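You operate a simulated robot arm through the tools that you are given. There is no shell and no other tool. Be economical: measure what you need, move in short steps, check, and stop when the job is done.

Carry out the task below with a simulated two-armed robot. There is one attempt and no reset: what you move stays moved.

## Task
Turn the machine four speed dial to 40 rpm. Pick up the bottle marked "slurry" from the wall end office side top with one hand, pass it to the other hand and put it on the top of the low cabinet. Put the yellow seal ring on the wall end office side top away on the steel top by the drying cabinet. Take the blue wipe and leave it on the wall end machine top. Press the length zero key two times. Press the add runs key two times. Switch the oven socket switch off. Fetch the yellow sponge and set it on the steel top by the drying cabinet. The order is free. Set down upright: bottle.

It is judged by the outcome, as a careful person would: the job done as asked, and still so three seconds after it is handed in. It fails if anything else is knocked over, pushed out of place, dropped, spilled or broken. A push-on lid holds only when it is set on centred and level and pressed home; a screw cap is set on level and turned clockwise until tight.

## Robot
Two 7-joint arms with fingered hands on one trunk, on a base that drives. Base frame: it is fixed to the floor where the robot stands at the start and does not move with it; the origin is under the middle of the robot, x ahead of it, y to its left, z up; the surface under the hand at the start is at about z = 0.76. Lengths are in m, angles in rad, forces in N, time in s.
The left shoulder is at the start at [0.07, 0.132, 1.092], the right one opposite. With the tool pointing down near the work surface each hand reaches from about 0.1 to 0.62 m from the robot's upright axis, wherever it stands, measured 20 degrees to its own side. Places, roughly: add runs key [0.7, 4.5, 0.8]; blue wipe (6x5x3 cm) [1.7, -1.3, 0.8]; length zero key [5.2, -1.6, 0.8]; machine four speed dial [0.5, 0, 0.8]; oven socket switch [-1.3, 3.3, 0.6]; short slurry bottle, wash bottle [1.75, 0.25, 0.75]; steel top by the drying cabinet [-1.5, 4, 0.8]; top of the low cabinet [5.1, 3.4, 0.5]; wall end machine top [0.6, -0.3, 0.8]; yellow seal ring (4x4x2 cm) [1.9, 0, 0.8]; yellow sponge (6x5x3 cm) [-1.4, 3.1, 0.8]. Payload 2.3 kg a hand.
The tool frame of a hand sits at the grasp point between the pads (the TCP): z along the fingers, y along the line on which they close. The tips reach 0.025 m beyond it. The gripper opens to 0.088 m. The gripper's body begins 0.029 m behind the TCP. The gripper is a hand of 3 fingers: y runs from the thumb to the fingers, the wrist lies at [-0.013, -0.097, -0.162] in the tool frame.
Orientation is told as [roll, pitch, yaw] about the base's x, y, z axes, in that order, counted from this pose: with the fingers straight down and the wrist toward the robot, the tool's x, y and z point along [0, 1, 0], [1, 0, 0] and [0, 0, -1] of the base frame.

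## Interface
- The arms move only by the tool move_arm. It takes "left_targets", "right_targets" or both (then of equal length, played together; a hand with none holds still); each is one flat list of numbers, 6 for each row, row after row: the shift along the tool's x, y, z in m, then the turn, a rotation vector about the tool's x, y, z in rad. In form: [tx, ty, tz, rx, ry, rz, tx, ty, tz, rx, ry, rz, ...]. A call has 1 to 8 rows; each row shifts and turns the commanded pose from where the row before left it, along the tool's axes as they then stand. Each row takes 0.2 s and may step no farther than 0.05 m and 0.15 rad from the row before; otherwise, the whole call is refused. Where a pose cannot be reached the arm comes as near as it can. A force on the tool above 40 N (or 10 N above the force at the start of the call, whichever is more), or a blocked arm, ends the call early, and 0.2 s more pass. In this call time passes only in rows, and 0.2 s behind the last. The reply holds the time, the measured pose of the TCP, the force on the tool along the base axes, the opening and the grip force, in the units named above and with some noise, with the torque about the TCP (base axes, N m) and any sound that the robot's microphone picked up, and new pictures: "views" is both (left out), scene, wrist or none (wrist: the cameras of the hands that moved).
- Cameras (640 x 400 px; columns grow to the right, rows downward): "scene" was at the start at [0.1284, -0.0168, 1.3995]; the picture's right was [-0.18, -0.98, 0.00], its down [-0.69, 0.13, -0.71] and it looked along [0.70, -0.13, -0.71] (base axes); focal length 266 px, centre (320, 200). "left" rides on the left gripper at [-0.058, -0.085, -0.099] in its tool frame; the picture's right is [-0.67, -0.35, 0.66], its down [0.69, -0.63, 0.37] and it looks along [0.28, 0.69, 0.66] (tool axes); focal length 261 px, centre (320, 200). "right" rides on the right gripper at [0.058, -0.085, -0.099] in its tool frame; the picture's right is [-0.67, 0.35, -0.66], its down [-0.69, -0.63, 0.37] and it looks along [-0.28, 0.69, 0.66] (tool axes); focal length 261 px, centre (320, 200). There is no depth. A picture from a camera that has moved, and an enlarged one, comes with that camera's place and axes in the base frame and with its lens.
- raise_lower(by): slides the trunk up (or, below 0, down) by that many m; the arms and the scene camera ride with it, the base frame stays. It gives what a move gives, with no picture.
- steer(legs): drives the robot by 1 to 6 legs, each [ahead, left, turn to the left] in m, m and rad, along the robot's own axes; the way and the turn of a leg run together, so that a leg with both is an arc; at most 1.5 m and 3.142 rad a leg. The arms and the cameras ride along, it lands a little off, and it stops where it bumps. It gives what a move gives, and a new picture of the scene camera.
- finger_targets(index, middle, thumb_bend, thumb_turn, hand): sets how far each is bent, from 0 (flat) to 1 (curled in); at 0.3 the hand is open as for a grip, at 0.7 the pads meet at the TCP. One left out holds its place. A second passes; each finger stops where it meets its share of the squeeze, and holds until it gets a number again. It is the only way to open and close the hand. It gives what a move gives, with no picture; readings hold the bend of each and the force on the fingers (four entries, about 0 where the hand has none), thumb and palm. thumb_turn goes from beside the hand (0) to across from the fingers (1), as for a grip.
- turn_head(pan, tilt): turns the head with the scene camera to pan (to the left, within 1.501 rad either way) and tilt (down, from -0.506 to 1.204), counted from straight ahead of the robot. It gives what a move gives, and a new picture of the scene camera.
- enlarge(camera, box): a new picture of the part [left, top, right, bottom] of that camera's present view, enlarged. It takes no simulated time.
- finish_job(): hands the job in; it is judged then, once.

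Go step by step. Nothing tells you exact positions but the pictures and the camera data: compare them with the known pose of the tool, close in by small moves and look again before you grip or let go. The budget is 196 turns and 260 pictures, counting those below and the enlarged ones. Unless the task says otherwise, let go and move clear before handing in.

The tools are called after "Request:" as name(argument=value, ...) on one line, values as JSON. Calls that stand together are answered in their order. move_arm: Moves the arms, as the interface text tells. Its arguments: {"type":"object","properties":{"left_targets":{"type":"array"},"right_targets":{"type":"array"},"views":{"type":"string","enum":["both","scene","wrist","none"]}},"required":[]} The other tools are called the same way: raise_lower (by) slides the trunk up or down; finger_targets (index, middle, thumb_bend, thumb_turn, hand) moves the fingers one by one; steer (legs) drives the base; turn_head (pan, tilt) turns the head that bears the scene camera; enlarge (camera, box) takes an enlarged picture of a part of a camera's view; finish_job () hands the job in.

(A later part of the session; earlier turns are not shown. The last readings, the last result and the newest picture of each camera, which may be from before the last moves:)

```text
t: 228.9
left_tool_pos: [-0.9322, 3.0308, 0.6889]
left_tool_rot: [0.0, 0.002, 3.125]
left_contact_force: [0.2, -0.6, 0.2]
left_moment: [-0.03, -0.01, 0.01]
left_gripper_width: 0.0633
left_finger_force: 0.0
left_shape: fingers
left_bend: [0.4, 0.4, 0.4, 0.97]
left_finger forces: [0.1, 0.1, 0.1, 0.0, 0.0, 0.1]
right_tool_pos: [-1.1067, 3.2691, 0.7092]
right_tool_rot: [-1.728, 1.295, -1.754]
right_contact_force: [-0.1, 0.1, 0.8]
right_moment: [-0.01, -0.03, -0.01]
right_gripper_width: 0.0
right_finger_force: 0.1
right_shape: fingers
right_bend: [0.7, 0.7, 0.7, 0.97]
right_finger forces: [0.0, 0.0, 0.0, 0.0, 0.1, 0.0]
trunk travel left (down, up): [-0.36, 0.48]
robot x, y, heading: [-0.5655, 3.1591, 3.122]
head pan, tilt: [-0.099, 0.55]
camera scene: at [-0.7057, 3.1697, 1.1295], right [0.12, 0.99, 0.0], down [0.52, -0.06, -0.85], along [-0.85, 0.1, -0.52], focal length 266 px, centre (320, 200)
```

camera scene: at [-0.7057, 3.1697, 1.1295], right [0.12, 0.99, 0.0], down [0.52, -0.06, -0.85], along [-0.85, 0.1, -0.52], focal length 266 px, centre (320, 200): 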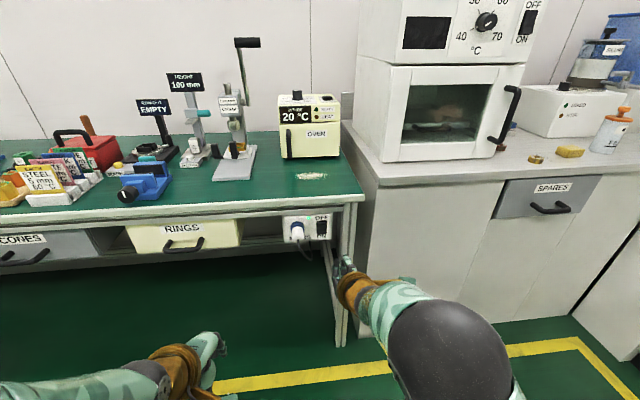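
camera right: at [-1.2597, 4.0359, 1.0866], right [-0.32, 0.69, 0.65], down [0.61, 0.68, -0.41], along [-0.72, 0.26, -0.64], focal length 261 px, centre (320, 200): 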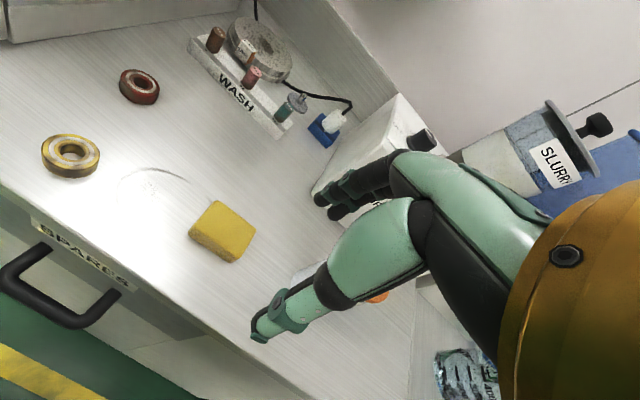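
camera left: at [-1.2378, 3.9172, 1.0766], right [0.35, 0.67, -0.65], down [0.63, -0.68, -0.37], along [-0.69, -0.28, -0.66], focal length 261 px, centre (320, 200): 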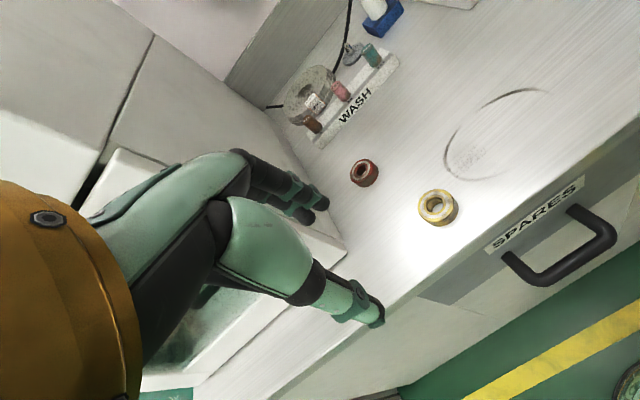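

Request:
enlarge(camera="scene", box=[260, 190, 380, 270])

Request:
enlarge(camera="right", box=[0, 0, 640, 400])

```text
5.00 times, centred on (320, 230) of scene
camera zoom: at [-0.7057, 3.1697, 1.1295], right [0.12, 0.99, 0.0], down [0.52, -0.06, -0.85], along [-0.85, 0.1, -0.52], focal length 1332 px, centre (320, 50)
```

zoom: 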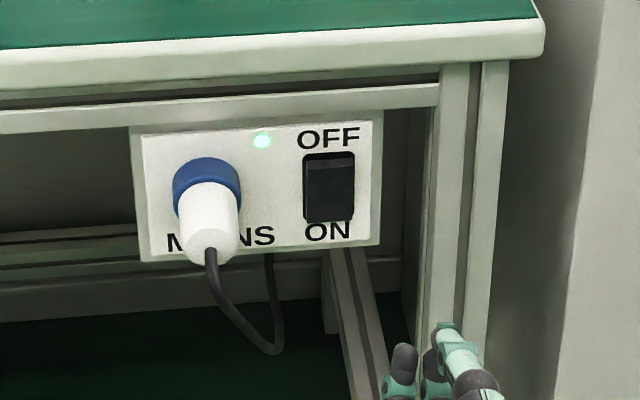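

```text
1.00 times, centred on (320, 200) of right (not enlarged: the box is as wide or as high as the picture)
camera zoom: at [-1.0014, 3.3442, 0.7696], right [0.62, -0.76, -0.18], down [-0.35, -0.48, 0.8], along [-0.7, -0.44, -0.56], focal length 261 px, centre (320, 200)
```

zoom: 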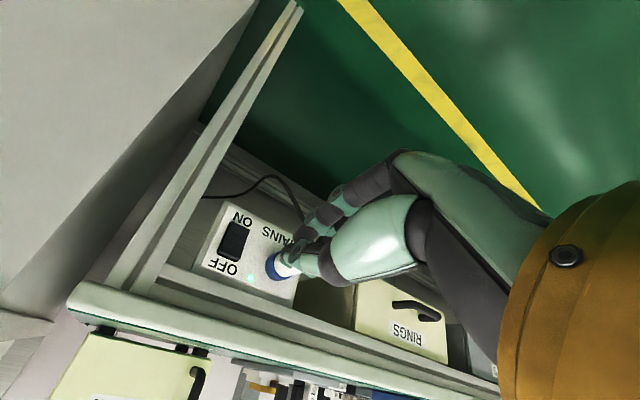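

The rocker centre is at about [-1.338, 3.250, 0.642]; I must press its upper half at z ≈ 0.657. I align the hand, then drive in.

Request:
move_arm(right_targets=[-0.004, 0.032, 0, 0, 0, 0, -0.004, 0.032, 0, 0, 0, 0], views="none")

Request:
steer(legs=[[0.14, 0, 0]])

Request:
enlarge(camera="right", box=[100, 100, 420, 300])

Request:
enlarge(camera="scene", box=[260, 190, 420, 310])

```text
t: 229.5
left_tool_pos: [-0.9311, 3.0305, 0.6887]
left_tool_rot: [0.0, 0.002, 3.125]
left_contact_force: [-0.7, 1.2, 0.4]
left_moment: [-0.01, 0.03, 0.0]
left_gripper_width: 0.0633
left_finger_force: 0.0
left_shape: fingers
left_bend: [0.4, 0.4, 0.4, 0.97]
left_finger forces: [0.0, 0.0, 0.0, 0.1, 0.0, 0.0]
right_tool_pos: [-1.1093, 3.2382, 0.6468]
right_tool_rot: [-1.747, 1.319, -1.755]
right_contact_force: [-1.0, 0.2, 0.6]
right_moment: [0.01, -0.02, 0.0]
right_gripper_width: 0.0001
right_finger_force: 0.1
right_shape: fingers
right_bend: [0.7, 0.7, 0.7, 0.97]
right_finger forces: [0.0, 0.1, 0.0, 0.0, 0.0, 0.1]
trunk travel left (down, up): [-0.36, 0.48]
robot x, y, heading: [-0.5671, 3.16, 3.124]
head pan, tilt: [-0.099, 0.55]
```

```text
t: 230.8
left_tool_pos: [-1.0694, 3.0326, 0.6878]
left_tool_rot: [0.0, 0.002, 3.127]
left_contact_force: [0.1, 0.3, 0.5]
left_moment: [0.0, 0.01, -0.01]
left_gripper_width: 0.0632
left_finger_force: 0.0
left_shape: fingers
left_bend: [0.4, 0.4, 0.4, 0.97]
left_finger forces: [0.0, 0.0, 0.0, 0.0, 0.0, 0.1]
right_tool_pos: [-1.2459, 3.2402, 0.6466]
right_tool_rot: [-1.742, 1.315, -1.748]
right_contact_force: [0.1, 0.4, -0.4]
right_moment: [0.03, 0.02, -0.02]
right_gripper_width: 0.0002
right_finger_force: 0.1
right_shape: fingers
right_bend: [0.7, 0.7, 0.7, 0.97]
right_finger forces: [0.0, 0.0, 0.0, 0.1, 0.1, 0.1]
trunk travel left (down, up): [-0.36, 0.48]
robot x, y, heading: [-0.6994, 3.1614, 3.13]
head pan, tilt: [-0.099, 0.55]
camera scene: at [-0.8427, 3.1714, 1.1295], right [0.11, 0.99, 0.0], down [0.52, -0.06, -0.85], along [-0.85, 0.1, -0.52], focal length 266 px, centre (320, 200)
```

scene: 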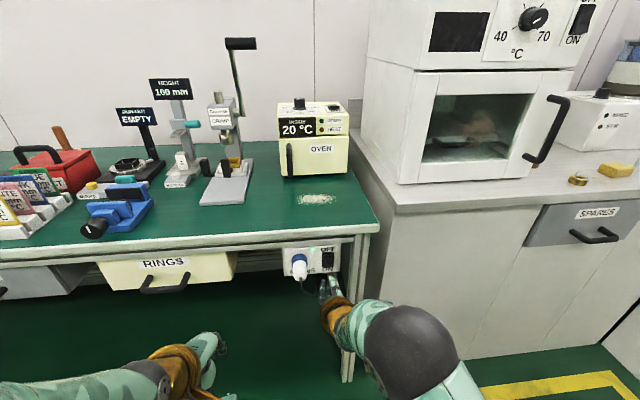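

```text
2.00 times, centred on (260, 200) of right
camera zoom: at [-1.142, 3.3162, 0.7089], right [0.64, -0.74, -0.2], down [-0.34, -0.5, 0.8], along [-0.69, -0.44, -0.57], focal length 521 px, centre (440, 200)
```

zoom: 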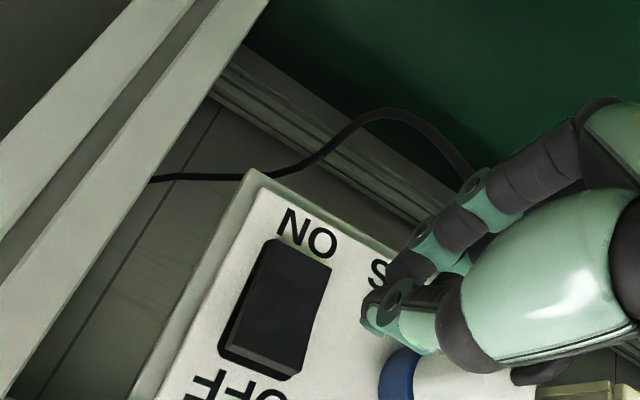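

```text
3.33 times, centred on (340, 250) of scene
camera zoom: at [-0.8427, 3.1714, 1.1295], right [0.11, 0.99, 0.0], down [0.52, -0.06, -0.85], along [-0.85, 0.1, -0.52], focal length 888 px, centre (253, 33)
```

zoom: 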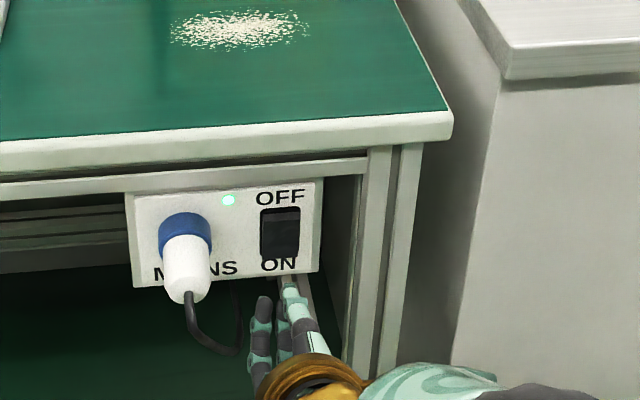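

Request:
move_arm(right_targets=[0.01, -0.009, 0.0, 0, 0, 0, 0, 0, 0.045, 0, 0, 0], views="wrist")

Request:
enlarge(camera="scene", box=[290, 220, 370, 280])

```text
t: 231.4
left_tool_pos: [-1.0688, 3.0324, 0.6881]
left_tool_rot: [-0.001, 0.005, 3.126]
left_contact_force: [-0.4, 0.1, 0.5]
left_moment: [0.0, 0.0, -0.02]
left_gripper_width: 0.0633
left_finger_force: 0.1
left_shape: fingers
left_bend: [0.4, 0.4, 0.4, 0.97]
left_finger forces: [0.0, 0.0, 0.1, 0.1, 0.1, 0.0]
right_tool_pos: [-1.291, 3.2517, 0.653]
right_tool_rot: [-1.74, 1.314, -1.745]
right_contact_force: [-0.1, 0.0, 0.0]
right_moment: [0.03, 0.03, 0.0]
right_gripper_width: 0.0001
right_finger_force: 0.2
right_shape: fingers
right_bend: [0.7, 0.7, 0.7, 0.97]
right_finger forces: [0.0, 0.0, 0.0, 0.1, 0.1, 0.0]
trunk travel left (down, up): [-0.36, 0.48]
robot x, y, heading: [-0.6979, 3.162, 3.122]
head pan, tilt: [-0.099, 0.55]
camera right: at [-1.1873, 3.3281, 0.7165], right [0.64, -0.74, -0.2], down [-0.34, -0.5, 0.8], along [-0.69, -0.44, -0.57], focal length 261 px, centre (320, 200)
```

right: 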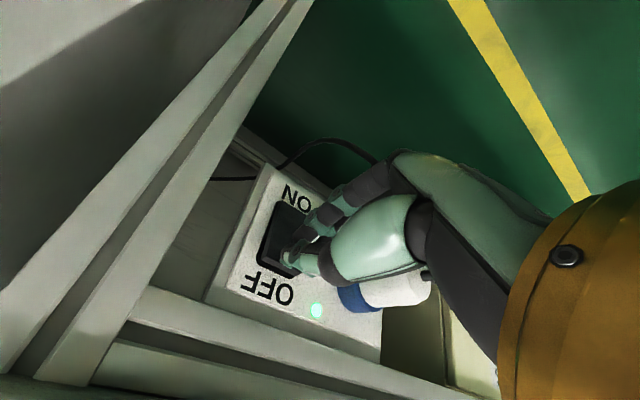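

```text
6.67 times, centred on (330, 250) of scene
camera zoom: at [-0.8433, 3.1716, 1.1294], right [0.11, 0.99, 0.0], down [0.52, -0.06, -0.85], along [-0.85, 0.1, -0.52], focal length 1776 px, centre (253, -133)
```

zoom: 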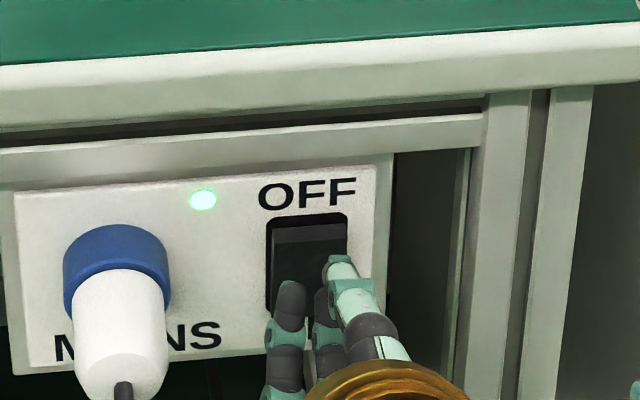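

Request:
move_arm(right_targets=[-0.003, -0.01, 0, 0, 0, 0, 0, 0, 0.012, 0, 0, 0, 0, 0, 0.01, 0, 0, 0, 0, 0, 0.008, 0, 0, 0], views="none")

Request:
enlarge(camera="scene", box=[290, 220, 370, 280])

```text
t: 232.4
left_tool_pos: [-1.0643, 3.0323, 0.6906]
left_tool_rot: [0.001, -0.005, 3.128]
left_contact_force: [-0.1, 0.0, 0.4]
left_moment: [0.01, 0.0, 0.04]
left_gripper_width: 0.0634
left_finger_force: 0.1
left_shape: fingers
left_bend: [0.4, 0.4, 0.4, 0.97]
left_finger forces: [0.1, 0.0, 0.0, 0.1, 0.0, 0.0]
right_tool_pos: [-1.3153, 3.2526, 0.6713]
right_tool_rot: [-1.768, 1.317, -1.774]
right_contact_force: [20.8, -1.2, 5.9]
right_moment: [-0.03, 0.18, -0.09]
right_gripper_width: 0.0001
right_finger_force: 12.6
right_shape: fingers
right_bend: [0.7, 0.71, 0.7, 0.98]
right_finger forces: [4.6, 3.5, 0.0, 0.0, 16.2, 0.0]
trunk travel left (down, up): [-0.36, 0.48]
robot x, y, heading: [-0.7003, 3.162, 3.128]
head pan, tilt: [-0.099, 0.55]
```

```text
6.67 times, centred on (330, 250) of scene
camera zoom: at [-0.8351, 3.1709, 1.1306], right [0.11, 0.99, 0.0], down [0.51, -0.06, -0.86], along [-0.85, 0.1, -0.52], focal length 1776 px, centre (253, -133)
```

zoom: 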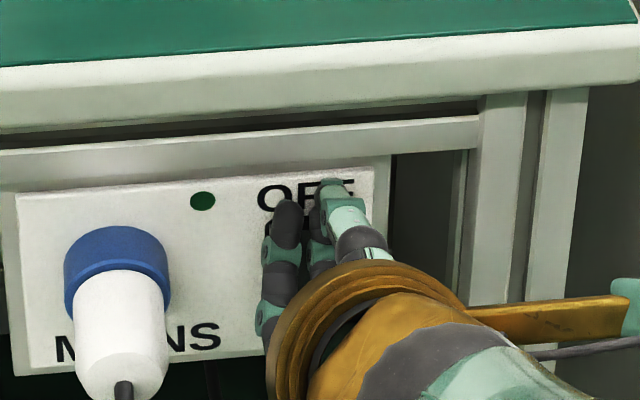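

The lamp went dark: the switch is off. I pull straight back and check.

Request:
move_arm(right_targets=[0, 0, -0.04, 0, 0, 0, 0, 0, -0.05, 0, 0, 0], views="none")

Request:
steer(legs=[[-0.4, 0, 0]])

Request:
enlarge(camera="scene", box=[260, 140, 640, 300])

```text
t: 233.1
left_tool_pos: [-1.0677, 3.0323, 0.6882]
left_tool_rot: [0.0, 0.001, 3.128]
left_contact_force: [0.3, 0.6, 0.0]
left_moment: [0.0, -0.02, -0.02]
left_gripper_width: 0.0635
left_finger_force: 0.0
left_shape: fingers
left_bend: [0.4, 0.4, 0.4, 0.97]
left_finger forces: [0.0, 0.1, 0.0, 0.0, 0.0, 0.1]
right_tool_pos: [-1.2261, 3.2573, 0.6604]
right_tool_rot: [-1.734, 1.313, -1.749]
right_contact_force: [0.2, 0.1, -0.2]
right_moment: [-0.01, -0.01, 0.0]
right_gripper_width: 0.0002
right_finger_force: 0.1
right_shape: fingers
right_bend: [0.7, 0.7, 0.7, 0.98]
right_finger forces: [0.1, 0.1, 0.0, 0.0, 0.0, 0.1]
trunk travel left (down, up): [-0.36, 0.48]
robot x, y, heading: [-0.7024, 3.1616, 3.123]
head pan, tilt: [-0.099, 0.55]
```

```text
t: 235.5
left_tool_pos: [-0.6723, 3.0293, 0.6892]
left_tool_rot: [-0.001, 0.002, 3.113]
left_contact_force: [-1.5, 1.2, 0.3]
left_moment: [0.0, 0.01, -0.02]
left_gripper_width: 0.0629
left_finger_force: 0.1
left_shape: fingers
left_bend: [0.4, 0.4, 0.4, 0.97]
left_finger forces: [0.0, 0.0, 0.0, 0.0, 0.0, 0.1]
right_tool_pos: [-0.8286, 3.2557, 0.6619]
right_tool_rot: [-1.741, 1.31, -1.767]
right_contact_force: [0.2, 0.1, 0.7]
right_moment: [-0.03, 0.01, 0.0]
right_gripper_width: 0.0
right_finger_force: 0.0
right_shape: fingers
right_bend: [0.7, 0.7, 0.7, 0.98]
right_finger forces: [0.0, 0.1, 0.0, 0.0, 0.0, 0.1]
trunk travel left (down, up): [-0.36, 0.48]
robot x, y, heading: [-0.3009, 3.1513, 3.115]
head pan, tilt: [-0.099, 0.55]
camera scene: at [-0.444, 3.1649, 1.1296], right [0.13, 0.99, 0.0], down [0.52, -0.07, -0.85], along [-0.85, 0.11, -0.52], focal length 266 px, centre (320, 200)
```

scene: 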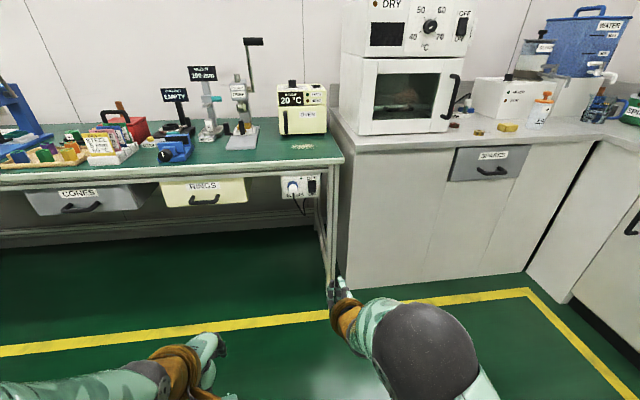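

```text
1.68 times, centred on (450, 220) of scene
camera zoom: at [-0.444, 3.1649, 1.1296], right [0.13, 0.99, 0.0], down [0.52, -0.07, -0.85], along [-0.85, 0.11, -0.52], focal length 449 px, centre (101, 166)
```

zoom: 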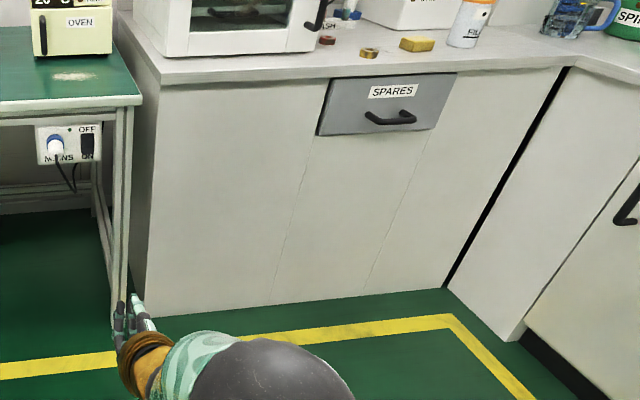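

Switch off, ring and sponge in place. Next the add runs key near [0.7, 4.5]: I raise the trunk, turn to face the back wall and slide right.

Request:
raise_lower(by=0.29)

Request:
steer(legs=[[0, 0, -1.545], [0.3, -0.6, 0]])

Request:
turn_head(pan=-0.3, tilt=0.5)

```text
t: 238.5
left_tool_pos: [-0.6735, 3.0298, 0.9784]
left_tool_rot: [0.0, 0.002, 3.115]
left_contact_force: [0.0, -0.3, 0.5]
left_moment: [0.01, 0.01, 0.02]
left_gripper_width: 0.0635
left_finger_force: 0.2
left_shape: fingers
left_bend: [0.4, 0.4, 0.4, 0.97]
left_finger forces: [0.0, 0.1, 0.0, 0.0, 0.0, 0.0]
right_tool_pos: [-0.8283, 3.2553, 0.9518]
right_tool_rot: [-1.738, 1.308, -1.764]
right_contact_force: [0.3, 0.6, -0.1]
right_moment: [0.02, -0.02, 0.0]
right_gripper_width: 0.0
right_finger_force: 0.1
right_shape: fingers
right_bend: [0.7, 0.7, 0.7, 0.98]
right_finger forces: [0.0, 0.1, 0.0, 0.1, 0.0, 0.0]
trunk travel left (down, up): [-0.65, 0.19]
robot x, y, heading: [-0.3017, 3.1542, 3.119]
head pan, tilt: [-0.099, 0.55]
```

```text
t: 245.8
left_tool_pos: [0.1036, 3.8471, 0.9781]
left_tool_rot: [0.001, 0.002, 1.62]
left_contact_force: [0.1, 0.6, 0.1]
left_moment: [0.0, 0.02, -0.02]
left_gripper_width: 0.0634
left_finger_force: 0.2
left_shape: fingers
left_bend: [0.4, 0.4, 0.4, 0.97]
left_finger forces: [0.0, 0.0, 0.0, 0.0, 0.0, 0.1]
right_tool_pos: [0.3182, 4.0202, 0.9523]
right_tool_rot: [-1.739, 1.31, 3.024]
right_contact_force: [0.4, -0.4, -0.4]
right_moment: [0.02, -0.02, 0.0]
right_gripper_width: 0.0
right_finger_force: 0.0
right_shape: fingers
right_bend: [0.7, 0.7, 0.7, 0.98]
right_finger forces: [0.0, 0.0, 0.0, 0.1, 0.1, 0.0]
trunk travel left (down, up): [-0.65, 0.19]
robot x, y, heading: [0.257, 3.488, 1.624]
head pan, tilt: [-0.099, 0.55]
camera scene: at [0.2569, 3.6266, 1.4196], right [1.0, -0.05, 0.0], down [-0.03, -0.52, -0.85], along [0.04, 0.85, -0.52], focal length 266 px, centre (320, 200)
```

scene: 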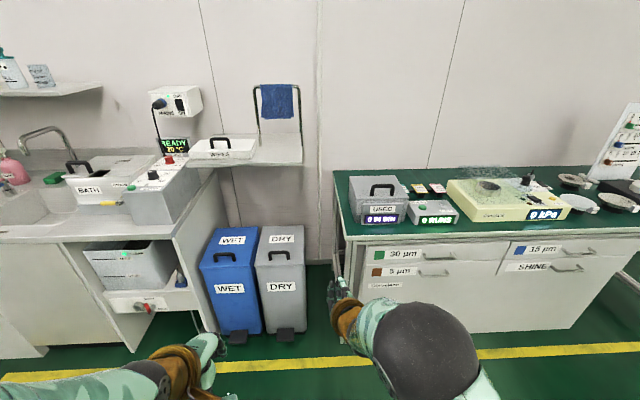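

```text
t: 246.5
left_tool_pos: [0.1037, 3.8471, 0.9778]
left_tool_rot: [-0.001, 0.001, 1.621]
left_contact_force: [0.3, 0.3, 0.0]
left_moment: [-0.01, 0.02, 0.0]
left_gripper_width: 0.0632
left_finger_force: 0.2
left_shape: fingers
left_bend: [0.4, 0.4, 0.4, 0.97]
left_finger forces: [0.1, 0.1, 0.0, 0.0, 0.0, 0.1]
right_tool_pos: [0.3185, 4.021, 0.9506]
right_tool_rot: [-1.735, 1.309, 3.026]
right_contact_force: [-0.9, 0.3, 0.6]
right_moment: [-0.03, 0.0, 0.04]
right_gripper_width: 0.0001
right_finger_force: 0.0
right_shape: fingers
right_bend: [0.7, 0.7, 0.7, 0.98]
right_finger forces: [0.0, 0.0, 0.0, 0.0, 0.0, 0.1]
trunk travel left (down, up): [-0.65, 0.19]
robot x, y, heading: [0.2564, 3.4899, 1.62]
head pan, tilt: [-0.3, 0.499]
camera scene: at [0.2757, 3.6256, 1.4241], right [0.97, -0.25, 0.0], down [-0.12, -0.46, -0.88], along [0.22, 0.85, -0.48], focal length 266 px, centre (320, 200)
```

scene: 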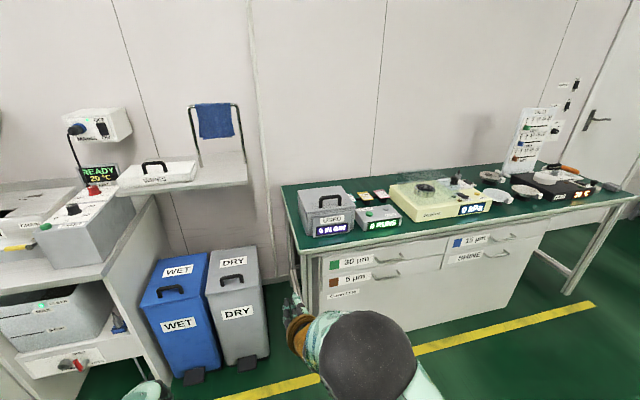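

Request:
enlarge(camera="scene", box=[280, 165, 440, 265])

```text
4.00 times, centred on (360, 215) of scene
camera zoom: at [0.2757, 3.6256, 1.4241], right [0.97, -0.25, 0.0], down [-0.12, -0.46, -0.88], along [0.22, 0.85, -0.48], focal length 1066 px, centre (160, 140)
```

zoom: 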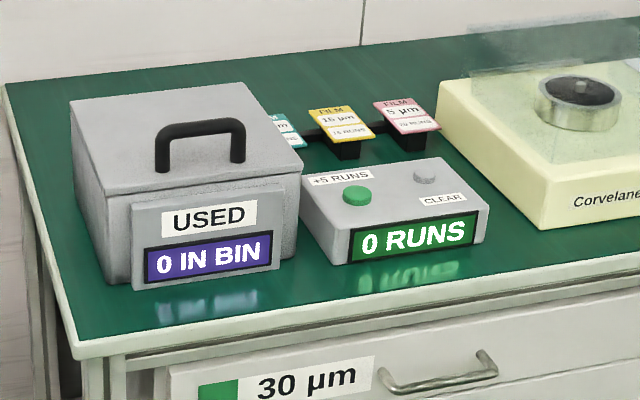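

The green "+5 RUNS" key is on top of a small counter box at about [0.72, 4.51, 0.82]. I restore the right hand to its normal pose and close the left fingertips for pressing from above.

Request:
move_arm(right_targets=[0, 0, 0, 0, 0, 0.15, 0, 0, 0, 0, 0, 0.15, 0, 0, 0, 0, 0, 0.15, 0, 0, 0, 0, 0, 0.15, 0, 0, 0, 0, 0, 0.15, 0, 0, 0, 0, 0, 0.15, 0, 0, 0, 0, 0, 0.15, 0, 0, 0, 0, 0, 0.15], views="none")

Request:
move_arm(right_targets=[0, 0, -0.04, 0, 0, 0.14, 0, 0, -0.04, 0.08637, 0.08637, 0.08637, 0, 0, 0, 0.08637, 0.08637, 0.08637, 0, 0, 0, 0.08637, 0.08637, 0.08637, 0, 0, 0, 0.08637, 0.08637, 0.08637, 0, 0, 0, 0.08637, 0.08637, 0.08637, 0, 0, 0, 0.08637, 0.08637, 0.08637, 0, 0, 0, 0.08637, 0.08637, 0.08637], views="none")

Request:
move_arm(right_targets=[0, 0, 0, 0.08637, 0.08637, 0.08637, 0, 0, 0, 0.08637, 0.08637, 0.08637, 0, 0, 0, 0.08637, 0.08637, 0.08637, 0, 0, 0, 0.08637, 0.08637, 0.08637, 0, 0, 0, 0.08637, 0.08637, 0.08637, 0, 0, 0, 0.08637, 0.08637, 0.08637, 0, 0, 0, 0.08637, 0.08637, 0.08637], views="none")

Request:
finger_targets(hand="left", index=0.7, middle=0.7, thumb_bend=0.7)

Request:
steer(legs=[[0, -0.59, -0.05], [0.4, 0, 0]])

```text
t: 248.3
left_tool_pos: [0.1057, 3.8473, 0.9779]
left_tool_rot: [0.0, 0.003, 1.622]
left_contact_force: [0.2, 0.1, 0.3]
left_moment: [-0.02, 0.0, -0.02]
left_gripper_width: 0.0632
left_finger_force: 0.0
left_shape: fingers
left_bend: [0.4, 0.4, 0.4, 0.97]
left_finger forces: [0.1, 0.0, 0.1, 0.1, 0.0, 0.0]
right_tool_pos: [0.3182, 4.0215, 0.9519]
right_tool_rot: [-1.613, 0.111, -3.102]
right_contact_force: [-0.4, -0.3, 0.0]
right_moment: [0.01, -0.01, 0.02]
right_gripper_width: 0.0
right_finger_force: 0.0
right_shape: fingers
right_bend: [0.7, 0.7, 0.7, 0.98]
right_finger forces: [0.0, 0.1, 0.1, 0.0, 0.0, 0.0]
trunk travel left (down, up): [-0.65, 0.19]
robot x, y, heading: [0.2579, 3.4866, 1.621]
head pan, tilt: [-0.3, 0.499]
```

```text
t: 250.1
left_tool_pos: [0.1047, 3.8472, 0.9786]
left_tool_rot: [0.0, 0.001, 1.622]
left_contact_force: [0.1, 0.3, -0.4]
left_moment: [0.0, 0.01, -0.01]
left_gripper_width: 0.0634
left_finger_force: 0.2
left_shape: fingers
left_bend: [0.4, 0.4, 0.4, 0.97]
left_finger forces: [0.0, 0.1, 0.0, 0.1, 0.0, 0.0]
right_tool_pos: [0.322, 3.9401, 0.9486]
right_tool_rot: [-0.795, -0.39, 2.406]
right_contact_force: [-0.2, 0.0, 0.0]
right_moment: [0.0, 0.02, -0.01]
right_gripper_width: 0.0
right_finger_force: 0.0
right_shape: fingers
right_bend: [0.7, 0.7, 0.7, 0.98]
right_finger forces: [0.0, 0.1, 0.1, 0.0, 0.0, 0.1]
trunk travel left (down, up): [-0.65, 0.19]
robot x, y, heading: [0.2565, 3.49, 1.614]
head pan, tilt: [-0.3, 0.499]
```

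```text
t: 251.7
left_tool_pos: [0.1039, 3.848, 0.978]
left_tool_rot: [0.0, 0.0, 1.622]
left_contact_force: [-0.8, -0.9, 0.2]
left_moment: [0.02, -0.01, -0.01]
left_gripper_width: 0.0632
left_finger_force: 0.0
left_shape: fingers
left_bend: [0.4, 0.4, 0.4, 0.97]
left_finger forces: [0.0, 0.1, 0.0, 0.0, 0.0, 0.0]
right_tool_pos: [0.3218, 3.9413, 0.9492]
right_tool_rot: [0.026, -0.042, 1.615]
right_contact_force: [0.2, -0.1, -0.6]
right_moment: [0.03, 0.03, 0.02]
right_gripper_width: 0.0001
right_finger_force: 0.1
right_shape: fingers
right_bend: [0.7, 0.7, 0.7, 0.98]
right_finger forces: [0.0, 0.0, 0.1, 0.0, 0.0, 0.0]
trunk travel left (down, up): [-0.65, 0.19]
robot x, y, heading: [0.2603, 3.4885, 1.619]
head pan, tilt: [-0.3, 0.499]
```

```text
t: 252.7
left_tool_pos: [0.1032, 3.8481, 0.9783]
left_tool_rot: [0.0, 0.002, 1.622]
left_contact_force: [-1.2, -0.6, 0.1]
left_moment: [0.0, -0.05, 0.01]
left_gripper_width: 0.0
left_finger_force: 0.1
left_shape: fingers
left_bend: [0.7, 0.7, 0.7, 0.97]
left_finger forces: [0.0, 0.1, 0.1, 0.0, 0.0, 0.0]
right_tool_pos: [0.3216, 3.9408, 0.9497]
right_tool_rot: [0.027, -0.042, 1.615]
right_contact_force: [-0.3, -0.3, -0.4]
right_moment: [0.04, 0.04, 0.03]
right_gripper_width: 0.0
right_finger_force: 0.1
right_shape: fingers
right_bend: [0.7, 0.7, 0.7, 0.98]
right_finger forces: [0.0, 0.0, 0.0, 0.0, 0.0, 0.1]
trunk travel left (down, up): [-0.65, 0.19]
robot x, y, heading: [0.2582, 3.4889, 1.623]
head pan, tilt: [-0.3, 0.499]
```

```text
t: 258.0
left_tool_pos: [0.6894, 4.2677, 0.9793]
left_tool_rot: [0.001, 0.001, 1.572]
left_contact_force: [-0.5, 0.1, 0.6]
left_moment: [0.03, 0.0, 0.04]
left_gripper_width: 0.0
left_finger_force: 0.0
left_shape: fingers
left_bend: [0.7, 0.7, 0.7, 0.97]
left_finger forces: [0.1, 0.0, 0.0, 0.0, 0.1, 0.0]
right_tool_pos: [0.9128, 4.3512, 0.9495]
right_tool_rot: [0.026, -0.044, 1.568]
right_contact_force: [1.0, -0.7, -0.3]
right_moment: [0.02, 0.0, -0.01]
right_gripper_width: 0.0
right_finger_force: 0.1
right_shape: fingers
right_bend: [0.7, 0.7, 0.7, 0.98]
right_finger forces: [0.0, 0.1, 0.1, 0.0, 0.1, 0.0]
trunk travel left (down, up): [-0.65, 0.19]
robot x, y, heading: [0.8276, 3.9015, 1.57]
head pan, tilt: [-0.3, 0.499]
camera scene: at [0.8513, 4.0378, 1.4243], right [0.96, -0.29, 0.0], down [-0.14, -0.46, -0.88], along [0.26, 0.84, -0.48], focal length 266 px, centre (320, 200)
```

scene: 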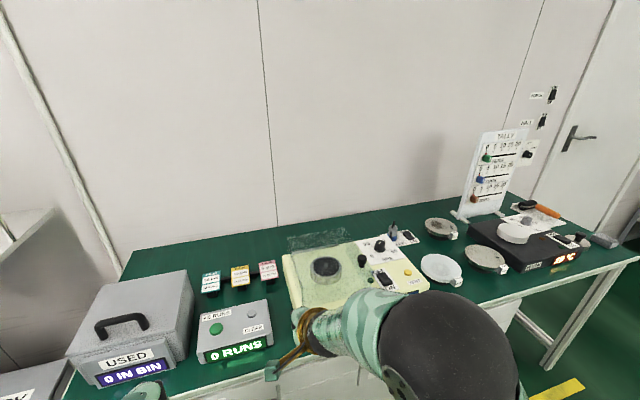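

The key is at about [0.727, 4.525]. I move in and bring the left fingertips over it.

Request:
steer(legs=[[0.14, 0, 0]])

Request:
move_arm(left_targets=[-0.015, 0.04, 0, 0, 0, 0, -0.015, 0.04, 0, 0, 0, 0, -0.008, 0.035, 0.01, 0, 0, 0, 0, 0, 0.04, 0, 0, 0, 0, 0, 0.03, 0, 0, 0], views="both")

```text
t: 259.4
left_tool_pos: [0.69, 4.4067, 0.9797]
left_tool_rot: [-0.001, 0.0, 1.574]
left_contact_force: [0.3, 0.1, 0.6]
left_moment: [0.0, 0.0, 0.06]
left_gripper_width: 0.0
left_finger_force: 0.1
left_shape: fingers
left_bend: [0.7, 0.7, 0.7, 0.97]
left_finger forces: [0.0, 0.0, 0.1, 0.1, 0.0, 0.1]
right_tool_pos: [0.9126, 4.4899, 0.9505]
right_tool_rot: [0.026, -0.043, 1.569]
right_contact_force: [0.4, -0.2, -0.6]
right_moment: [0.03, -0.02, -0.05]
right_gripper_width: 0.0003
right_finger_force: 0.1
right_shape: fingers
right_bend: [0.7, 0.7, 0.7, 0.98]
right_finger forces: [0.0, 0.0, 0.1, 0.0, 0.0, 0.0]
trunk travel left (down, up): [-0.65, 0.19]
robot x, y, heading: [0.8246, 4.0415, 1.573]
head pan, tilt: [-0.3, 0.499]
camera scene: at [0.851, 4.1759, 1.4244], right [0.96, -0.29, 0.0], down [-0.14, -0.46, -0.88], along [0.26, 0.84, -0.48], focal length 266 px, centre (320, 200)
```

scene: 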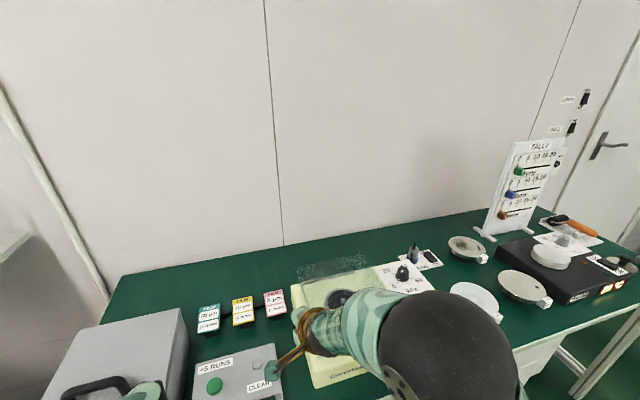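

```text
t: 260.6
left_tool_pos: [0.7249, 4.5222, 0.8962]
left_tool_rot: [0.0, 0.005, 1.574]
left_contact_force: [-0.9, -1.0, 0.2]
left_moment: [-0.02, -0.02, -0.04]
left_gripper_width: 0.0
left_finger_force: 0.0
left_shape: fingers
left_bend: [0.7, 0.7, 0.7, 0.97]
left_finger forces: [0.0, 0.1, 0.0, 0.1, 0.0, 0.0]
right_tool_pos: [0.9122, 4.4922, 0.9492]
right_tool_rot: [0.027, -0.042, 1.57]
right_contact_force: [0.5, -0.7, -0.3]
right_moment: [-0.02, 0.02, 0.02]
right_gripper_width: 0.0
right_finger_force: 0.1
right_shape: fingers
right_bend: [0.7, 0.7, 0.7, 0.98]
right_finger forces: [0.0, 0.0, 0.0, 0.0, 0.0, 0.0]
trunk travel left (down, up): [-0.65, 0.19]
robot x, y, heading: [0.8265, 4.0409, 1.573]
head pan, tilt: [-0.3, 0.499]
camera scene: at [0.8508, 4.1791, 1.4241], right [0.96, -0.29, 0.0], down [-0.14, -0.46, -0.88], along [0.26, 0.84, -0.48], focal length 266 px, centre (320, 200)
camera left: at [0.7834, 4.4376, 0.9936], right [0.67, -0.35, -0.66], down [-0.68, -0.63, -0.36], along [-0.29, 0.69, -0.66], focal length 261 px, centre (320, 200)
```

scene: 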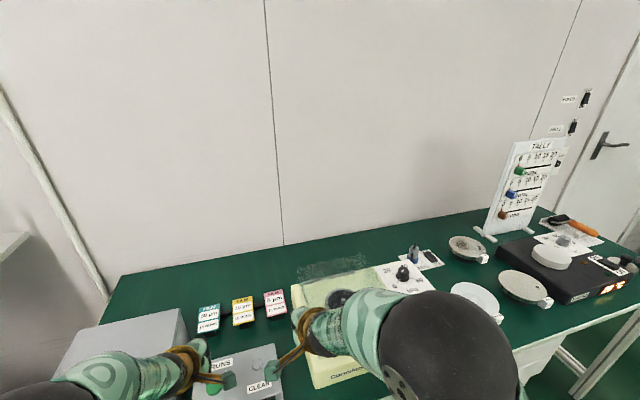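
left: 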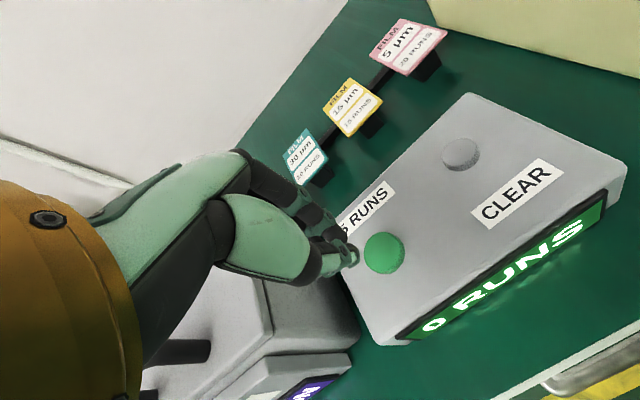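

Tip is nearly above the key; I shift 6 mm and press down carefully.

Request:
move_arm(left_targets=[-0.006, 0.006, 0.02, 0, 0, 0, 0, 0, 0.018, 0, 0, 0, 0, 0, 0.006, 0, 0, 0], views="wrist")

```text
t: 261.4
left_tool_pos: [0.7324, 4.5281, 0.8546]
left_tool_rot: [-0.001, 0.001, 1.575]
left_contact_force: [0.2, 0.1, -0.5]
left_moment: [-0.02, 0.03, 0.03]
left_gripper_width: 0.0002
left_finger_force: 0.1
left_shape: fingers
left_bend: [0.7, 0.7, 0.7, 0.97]
left_finger forces: [0.0, 0.1, 0.1, 0.0, 0.1, 0.0]
right_tool_pos: [0.9122, 4.4908, 0.95]
right_tool_rot: [0.026, -0.041, 1.571]
right_contact_force: [0.7, 0.1, 0.4]
right_moment: [-0.01, -0.02, 0.01]
right_gripper_width: 0.0
right_finger_force: 0.0
right_shape: fingers
right_bend: [0.7, 0.7, 0.7, 0.98]
right_finger forces: [0.1, 0.1, 0.1, 0.1, 0.1, 0.2]
trunk travel left (down, up): [-0.65, 0.19]
robot x, y, heading: [0.8298, 4.0408, 1.577]
head pan, tilt: [-0.3, 0.499]
camera left: at [0.791, 4.4431, 0.9522], right [0.67, -0.35, -0.66], down [-0.68, -0.63, -0.36], along [-0.29, 0.69, -0.66], focal length 261 px, centre (320, 200)
```

left: 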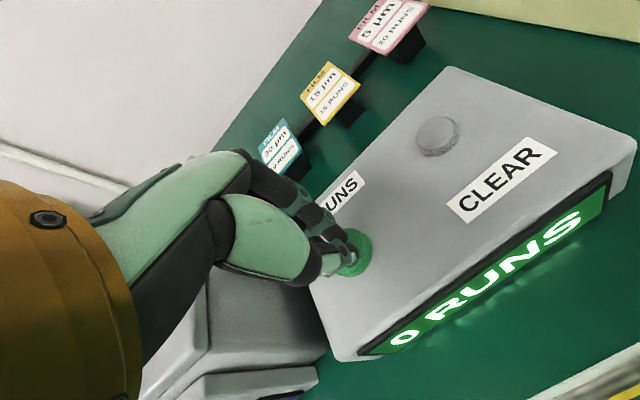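

Request:
move_arm(left_targets=[0, 0.001, 0.006, 0, 0, 0, 0, 0, 0.006, 0, 0, 0], views="wrist")

```text
t: 262.0
left_tool_pos: [0.733, 4.5291, 0.8425]
left_tool_rot: [0.0, -0.001, 1.575]
left_contact_force: [0.3, -0.2, 1.0]
left_moment: [0.02, -0.01, 0.0]
left_gripper_width: 0.0001
left_finger_force: 0.6
left_shape: fingers
left_bend: [0.7, 0.7, 0.7, 0.97]
left_finger forces: [0.5, 0.0, 0.0, 0.0, 0.7, 0.0]
right_tool_pos: [0.9108, 4.4907, 0.9507]
right_tool_rot: [0.026, -0.043, 1.569]
right_contact_force: [-0.1, 0.0, -0.8]
right_moment: [0.0, 0.0, 0.0]
right_gripper_width: 0.0
right_finger_force: 0.1
right_shape: fingers
right_bend: [0.7, 0.7, 0.7, 0.98]
right_finger forces: [0.0, 0.0, 0.0, 0.1, 0.0, 0.0]
trunk travel left (down, up): [-0.65, 0.19]
robot x, y, heading: [0.8248, 4.044, 1.574]
head pan, tilt: [-0.3, 0.499]
camera left: at [0.7918, 4.4451, 0.9406], right [0.67, -0.35, -0.66], down [-0.68, -0.63, -0.37], along [-0.29, 0.69, -0.66], focal length 261 px, centre (320, 200)
```

left: 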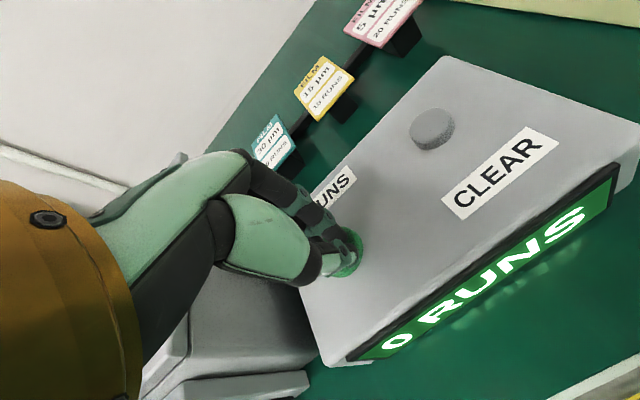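

Contact just begins at TCP z = 0.8425. I press 6 mm further.

Request:
move_arm(left_targets=[0, 0, 0.006, 0, 0, 0], views="wrist")

```text
t: 262.4
left_tool_pos: [0.7337, 4.529, 0.8386]
left_tool_rot: [0.001, -0.007, 1.573]
left_contact_force: [-0.5, 2.9, 14.4]
left_moment: [0.16, -0.09, 0.05]
left_gripper_width: 0.0
left_finger_force: 6.8
left_shape: fingers
left_bend: [0.69, 0.7, 0.7, 0.98]
left_finger forces: [11.6, 0.3, 0.0, 0.1, 2.2, 0.0]
right_tool_pos: [0.912, 4.4894, 0.9512]
right_tool_rot: [0.027, -0.045, 1.568]
right_contact_force: [-0.4, 0.7, -0.6]
right_moment: [0.01, 0.0, 0.02]
right_gripper_width: 0.0
right_finger_force: 0.1
right_shape: fingers
right_bend: [0.7, 0.7, 0.7, 0.98]
right_finger forces: [0.0, 0.0, 0.0, 0.0, 0.1, 0.0]
trunk travel left (down, up): [-0.65, 0.19]
robot x, y, heading: [0.8264, 4.0439, 1.575]
head pan, tilt: [-0.3, 0.499]
heard: click
camera left: at [0.7924, 4.4433, 0.9368], right [0.67, -0.34, -0.66], down [-0.68, -0.63, -0.37], along [-0.29, 0.7, -0.66], focal length 261 px, centre (320, 200)
```

left: 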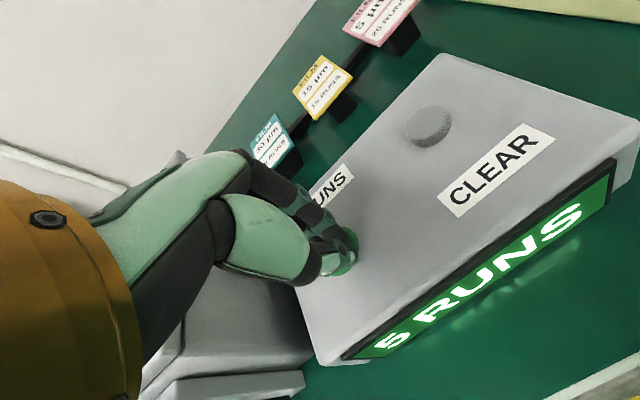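

One click, 5 RUNS. I lift clear and press once more.

Request:
move_arm(left_targets=[0, 0, -0.02, 0, 0, 0, 0, 0, 0, 0, 0, 0], views="none")

Request:
move_arm(left_targets=[0, 0, 0.013, 0, 0, 0, 0, 0, 0.007, 0, 0, 0], views="wrist")

```text
t: 263.0
left_tool_pos: [0.734, 4.5279, 0.8563]
left_tool_rot: [0.0, 0.001, 1.574]
left_contact_force: [-0.1, -0.2, -0.8]
left_moment: [-0.02, -0.03, 0.03]
left_gripper_width: 0.0
left_finger_force: 0.0
left_shape: fingers
left_bend: [0.7, 0.7, 0.7, 0.98]
left_finger forces: [0.1, 0.0, 0.0, 0.1, 0.0, 0.1]
right_tool_pos: [0.9132, 4.4913, 0.95]
right_tool_rot: [0.027, -0.043, 1.569]
right_contact_force: [0.6, -0.1, 0.2]
right_moment: [0.02, 0.0, 0.03]
right_gripper_width: 0.0001
right_finger_force: 0.0
right_shape: fingers
right_bend: [0.7, 0.7, 0.7, 0.98]
right_finger forces: [0.1, 0.0, 0.1, 0.1, 0.1, 0.0]
trunk travel left (down, up): [-0.65, 0.19]
robot x, y, heading: [0.8244, 4.0441, 1.577]
head pan, tilt: [-0.3, 0.499]
```

```text
t: 263.6
left_tool_pos: [0.7347, 4.5281, 0.8387]
left_tool_rot: [0.001, -0.009, 1.575]
left_contact_force: [-0.9, 3.4, 17.7]
left_moment: [0.14, -0.1, 0.07]
left_gripper_width: 0.0
left_finger_force: 8.8
left_shape: fingers
left_bend: [0.69, 0.7, 0.7, 0.98]
left_finger forces: [14.2, 0.0, 0.1, 0.1, 2.9, 0.0]
right_tool_pos: [0.912, 4.4884, 0.9518]
right_tool_rot: [0.027, -0.043, 1.568]
right_contact_force: [0.2, 0.4, -0.5]
right_moment: [-0.02, -0.02, 0.01]
right_gripper_width: 0.0002
right_finger_force: 0.1
right_shape: fingers
right_bend: [0.7, 0.7, 0.7, 0.98]
right_finger forces: [0.0, 0.1, 0.0, 0.1, 0.1, 0.0]
trunk travel left (down, up): [-0.65, 0.19]
robot x, y, heading: [0.8269, 4.0418, 1.568]
head pan, tilt: [-0.3, 0.499]
heard: click
camera left: at [0.7924, 4.4438, 0.9366], right [0.67, -0.34, -0.66], down [-0.68, -0.63, -0.37], along [-0.29, 0.7, -0.65], focal length 261 px, centre (320, 200)
```

left: 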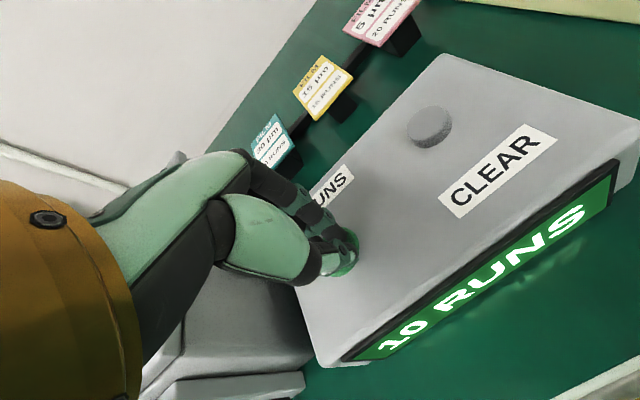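

10 RUNS: done. I lift the hand, back away and look right for the route to the office side.

Request:
move_arm(left_targets=[0, 0, -0.05, 0, 0, 0, 0, -0.02, -0.05, 0, 0, 0, 0, -0.04, -0.03, 0, 0, 0, 0, -0.04, 0, 0, 0, 0], views="none")

Request:
steer(legs=[[-0.5, 0, 0], [0, 0, -1.57]])

Request:
turn_head(pan=-0.35, tilt=0.4)

```text
refused: row 2 steps farther than a row can; nothing moved
```

```text
t: 270.3
left_tool_pos: [1.3152, 3.6394, 0.8358]
left_tool_rot: [0.0, 0.001, 0.0]
left_contact_force: [0.4, -0.9, 0.4]
left_moment: [0.04, 0.03, 0.02]
left_gripper_width: 0.0
left_finger_force: 0.1
left_shape: fingers
left_bend: [0.7, 0.7, 0.7, 0.98]
left_finger forces: [0.1, 0.1, 0.1, 0.0, 0.0, 0.1]
right_tool_pos: [1.2757, 3.4616, 0.9495]
right_tool_rot: [0.026, -0.042, -0.007]
right_contact_force: [-1.1, 0.4, 0.3]
right_moment: [0.05, -0.01, -0.03]
right_gripper_width: 0.0
right_finger_force: 0.0
right_shape: fingers
right_bend: [0.7, 0.7, 0.7, 0.98]
right_finger forces: [0.0, 0.0, 0.0, 0.1, 0.1, 0.0]
trunk travel left (down, up): [-0.65, 0.19]
robot x, y, heading: [0.8248, 3.5469, -0.001]
head pan, tilt: [-0.3, 0.499]
camera scene: at [0.9626, 3.5198, 1.4242], right [-0.3, -0.95, 0.0], down [-0.46, 0.14, -0.88], along [0.84, -0.26, -0.48], focal length 266 px, centre (320, 200)
```

scene: 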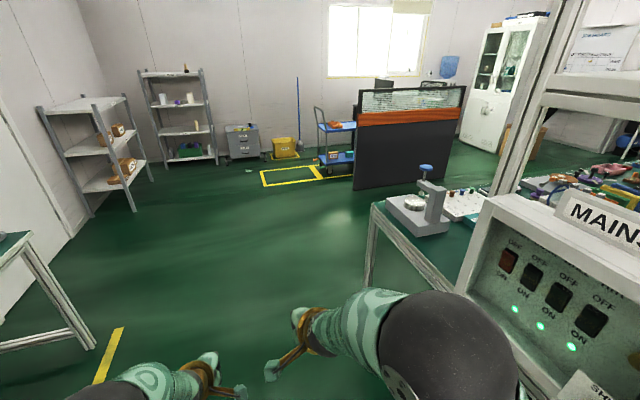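

```text
t: 271.0
left_tool_pos: [1.3142, 3.6391, 0.8363]
left_tool_rot: [0.0, 0.002, -0.002]
left_contact_force: [0.7, -0.6, 0.1]
left_moment: [-0.01, 0.03, 0.0]
left_gripper_width: 0.0
left_finger_force: 0.0
left_shape: fingers
left_bend: [0.7, 0.7, 0.7, 0.98]
left_finger forces: [0.1, 0.0, 0.0, 0.0, 0.1, 0.0]
right_tool_pos: [1.2748, 3.4615, 0.9489]
right_tool_rot: [0.026, -0.041, -0.006]
right_contact_force: [0.7, 0.5, 0.1]
right_moment: [0.02, -0.01, 0.0]
right_gripper_width: 0.0
right_finger_force: 0.0
right_shape: fingers
right_bend: [0.7, 0.7, 0.7, 0.98]
right_finger forces: [0.0, 0.0, 0.0, 0.0, 0.0, 0.1]
trunk travel left (down, up): [-0.65, 0.19]
robot x, y, heading: [0.8266, 3.5539, -0.002]
head pan, tilt: [-0.351, 0.4]
camera scene: at [0.9626, 3.5147, 1.4333], right [-0.34, -0.94, 0.0], down [-0.37, 0.13, -0.92], along [0.86, -0.32, -0.39], focal length 266 px, centre (320, 200)
```

scene: 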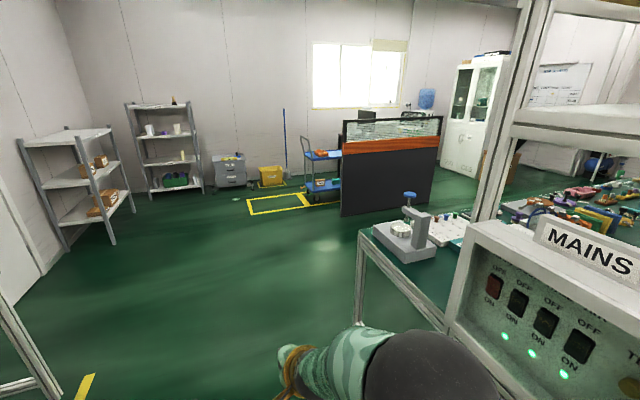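

The lift was refused before the base backed off, so I must check that the counter box was not shifted.

Request:
turn_head(pan=1.45, tilt=0.45)

Request:
enlarge(camera="scene", box=[200, 120, 460, 280])

```text
t: 272.8
left_tool_pos: [1.314, 3.6392, 0.8353]
left_tool_rot: [0.0, 0.004, -0.003]
left_contact_force: [-0.2, 0.1, 0.3]
left_moment: [-0.03, 0.0, 0.01]
left_gripper_width: 0.0
left_finger_force: 0.1
left_shape: fingers
left_bend: [0.7, 0.7, 0.7, 0.98]
left_finger forces: [0.1, 0.0, 0.0, 0.0, 0.0, 0.0]
right_tool_pos: [1.2749, 3.4618, 0.9494]
right_tool_rot: [0.025, -0.042, -0.007]
right_contact_force: [1.0, -1.0, 0.8]
right_moment: [0.0, 0.02, 0.01]
right_gripper_width: 0.0001
right_finger_force: 0.1
right_shape: fingers
right_bend: [0.7, 0.7, 0.7, 0.98]
right_finger forces: [0.0, 0.0, 0.0, 0.1, 0.0, 0.0]
trunk travel left (down, up): [-0.65, 0.19]
robot x, y, heading: [0.8248, 3.5468, 0.002]
head pan, tilt: [1.45, 0.45]
camera scene: at [0.8869, 3.6379, 1.4286], right [0.99, -0.12, 0.0], down [-0.05, -0.43, -0.9], along [0.11, 0.89, -0.44], focal length 266 px, centre (320, 200)
```

scene: 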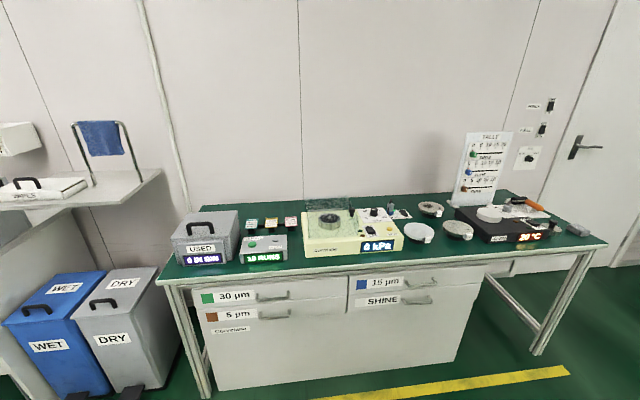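

```text
2.46 times, centred on (330, 200) of scene
camera zoom: at [0.8869, 3.6379, 1.4286], right [0.99, -0.12, 0.0], down [-0.05, -0.43, -0.9], along [0.11, 0.89, -0.44], focal length 656 px, centre (295, 200)
```

zoom: 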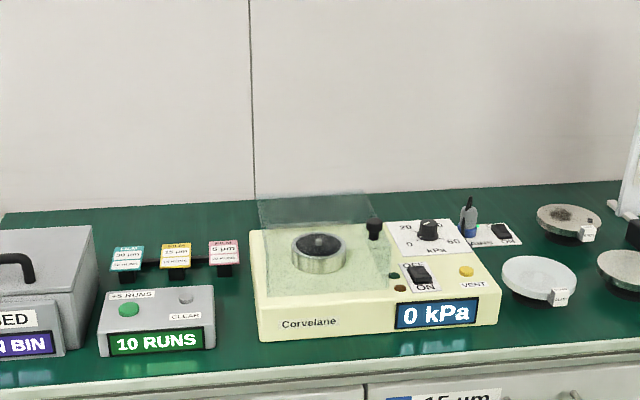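

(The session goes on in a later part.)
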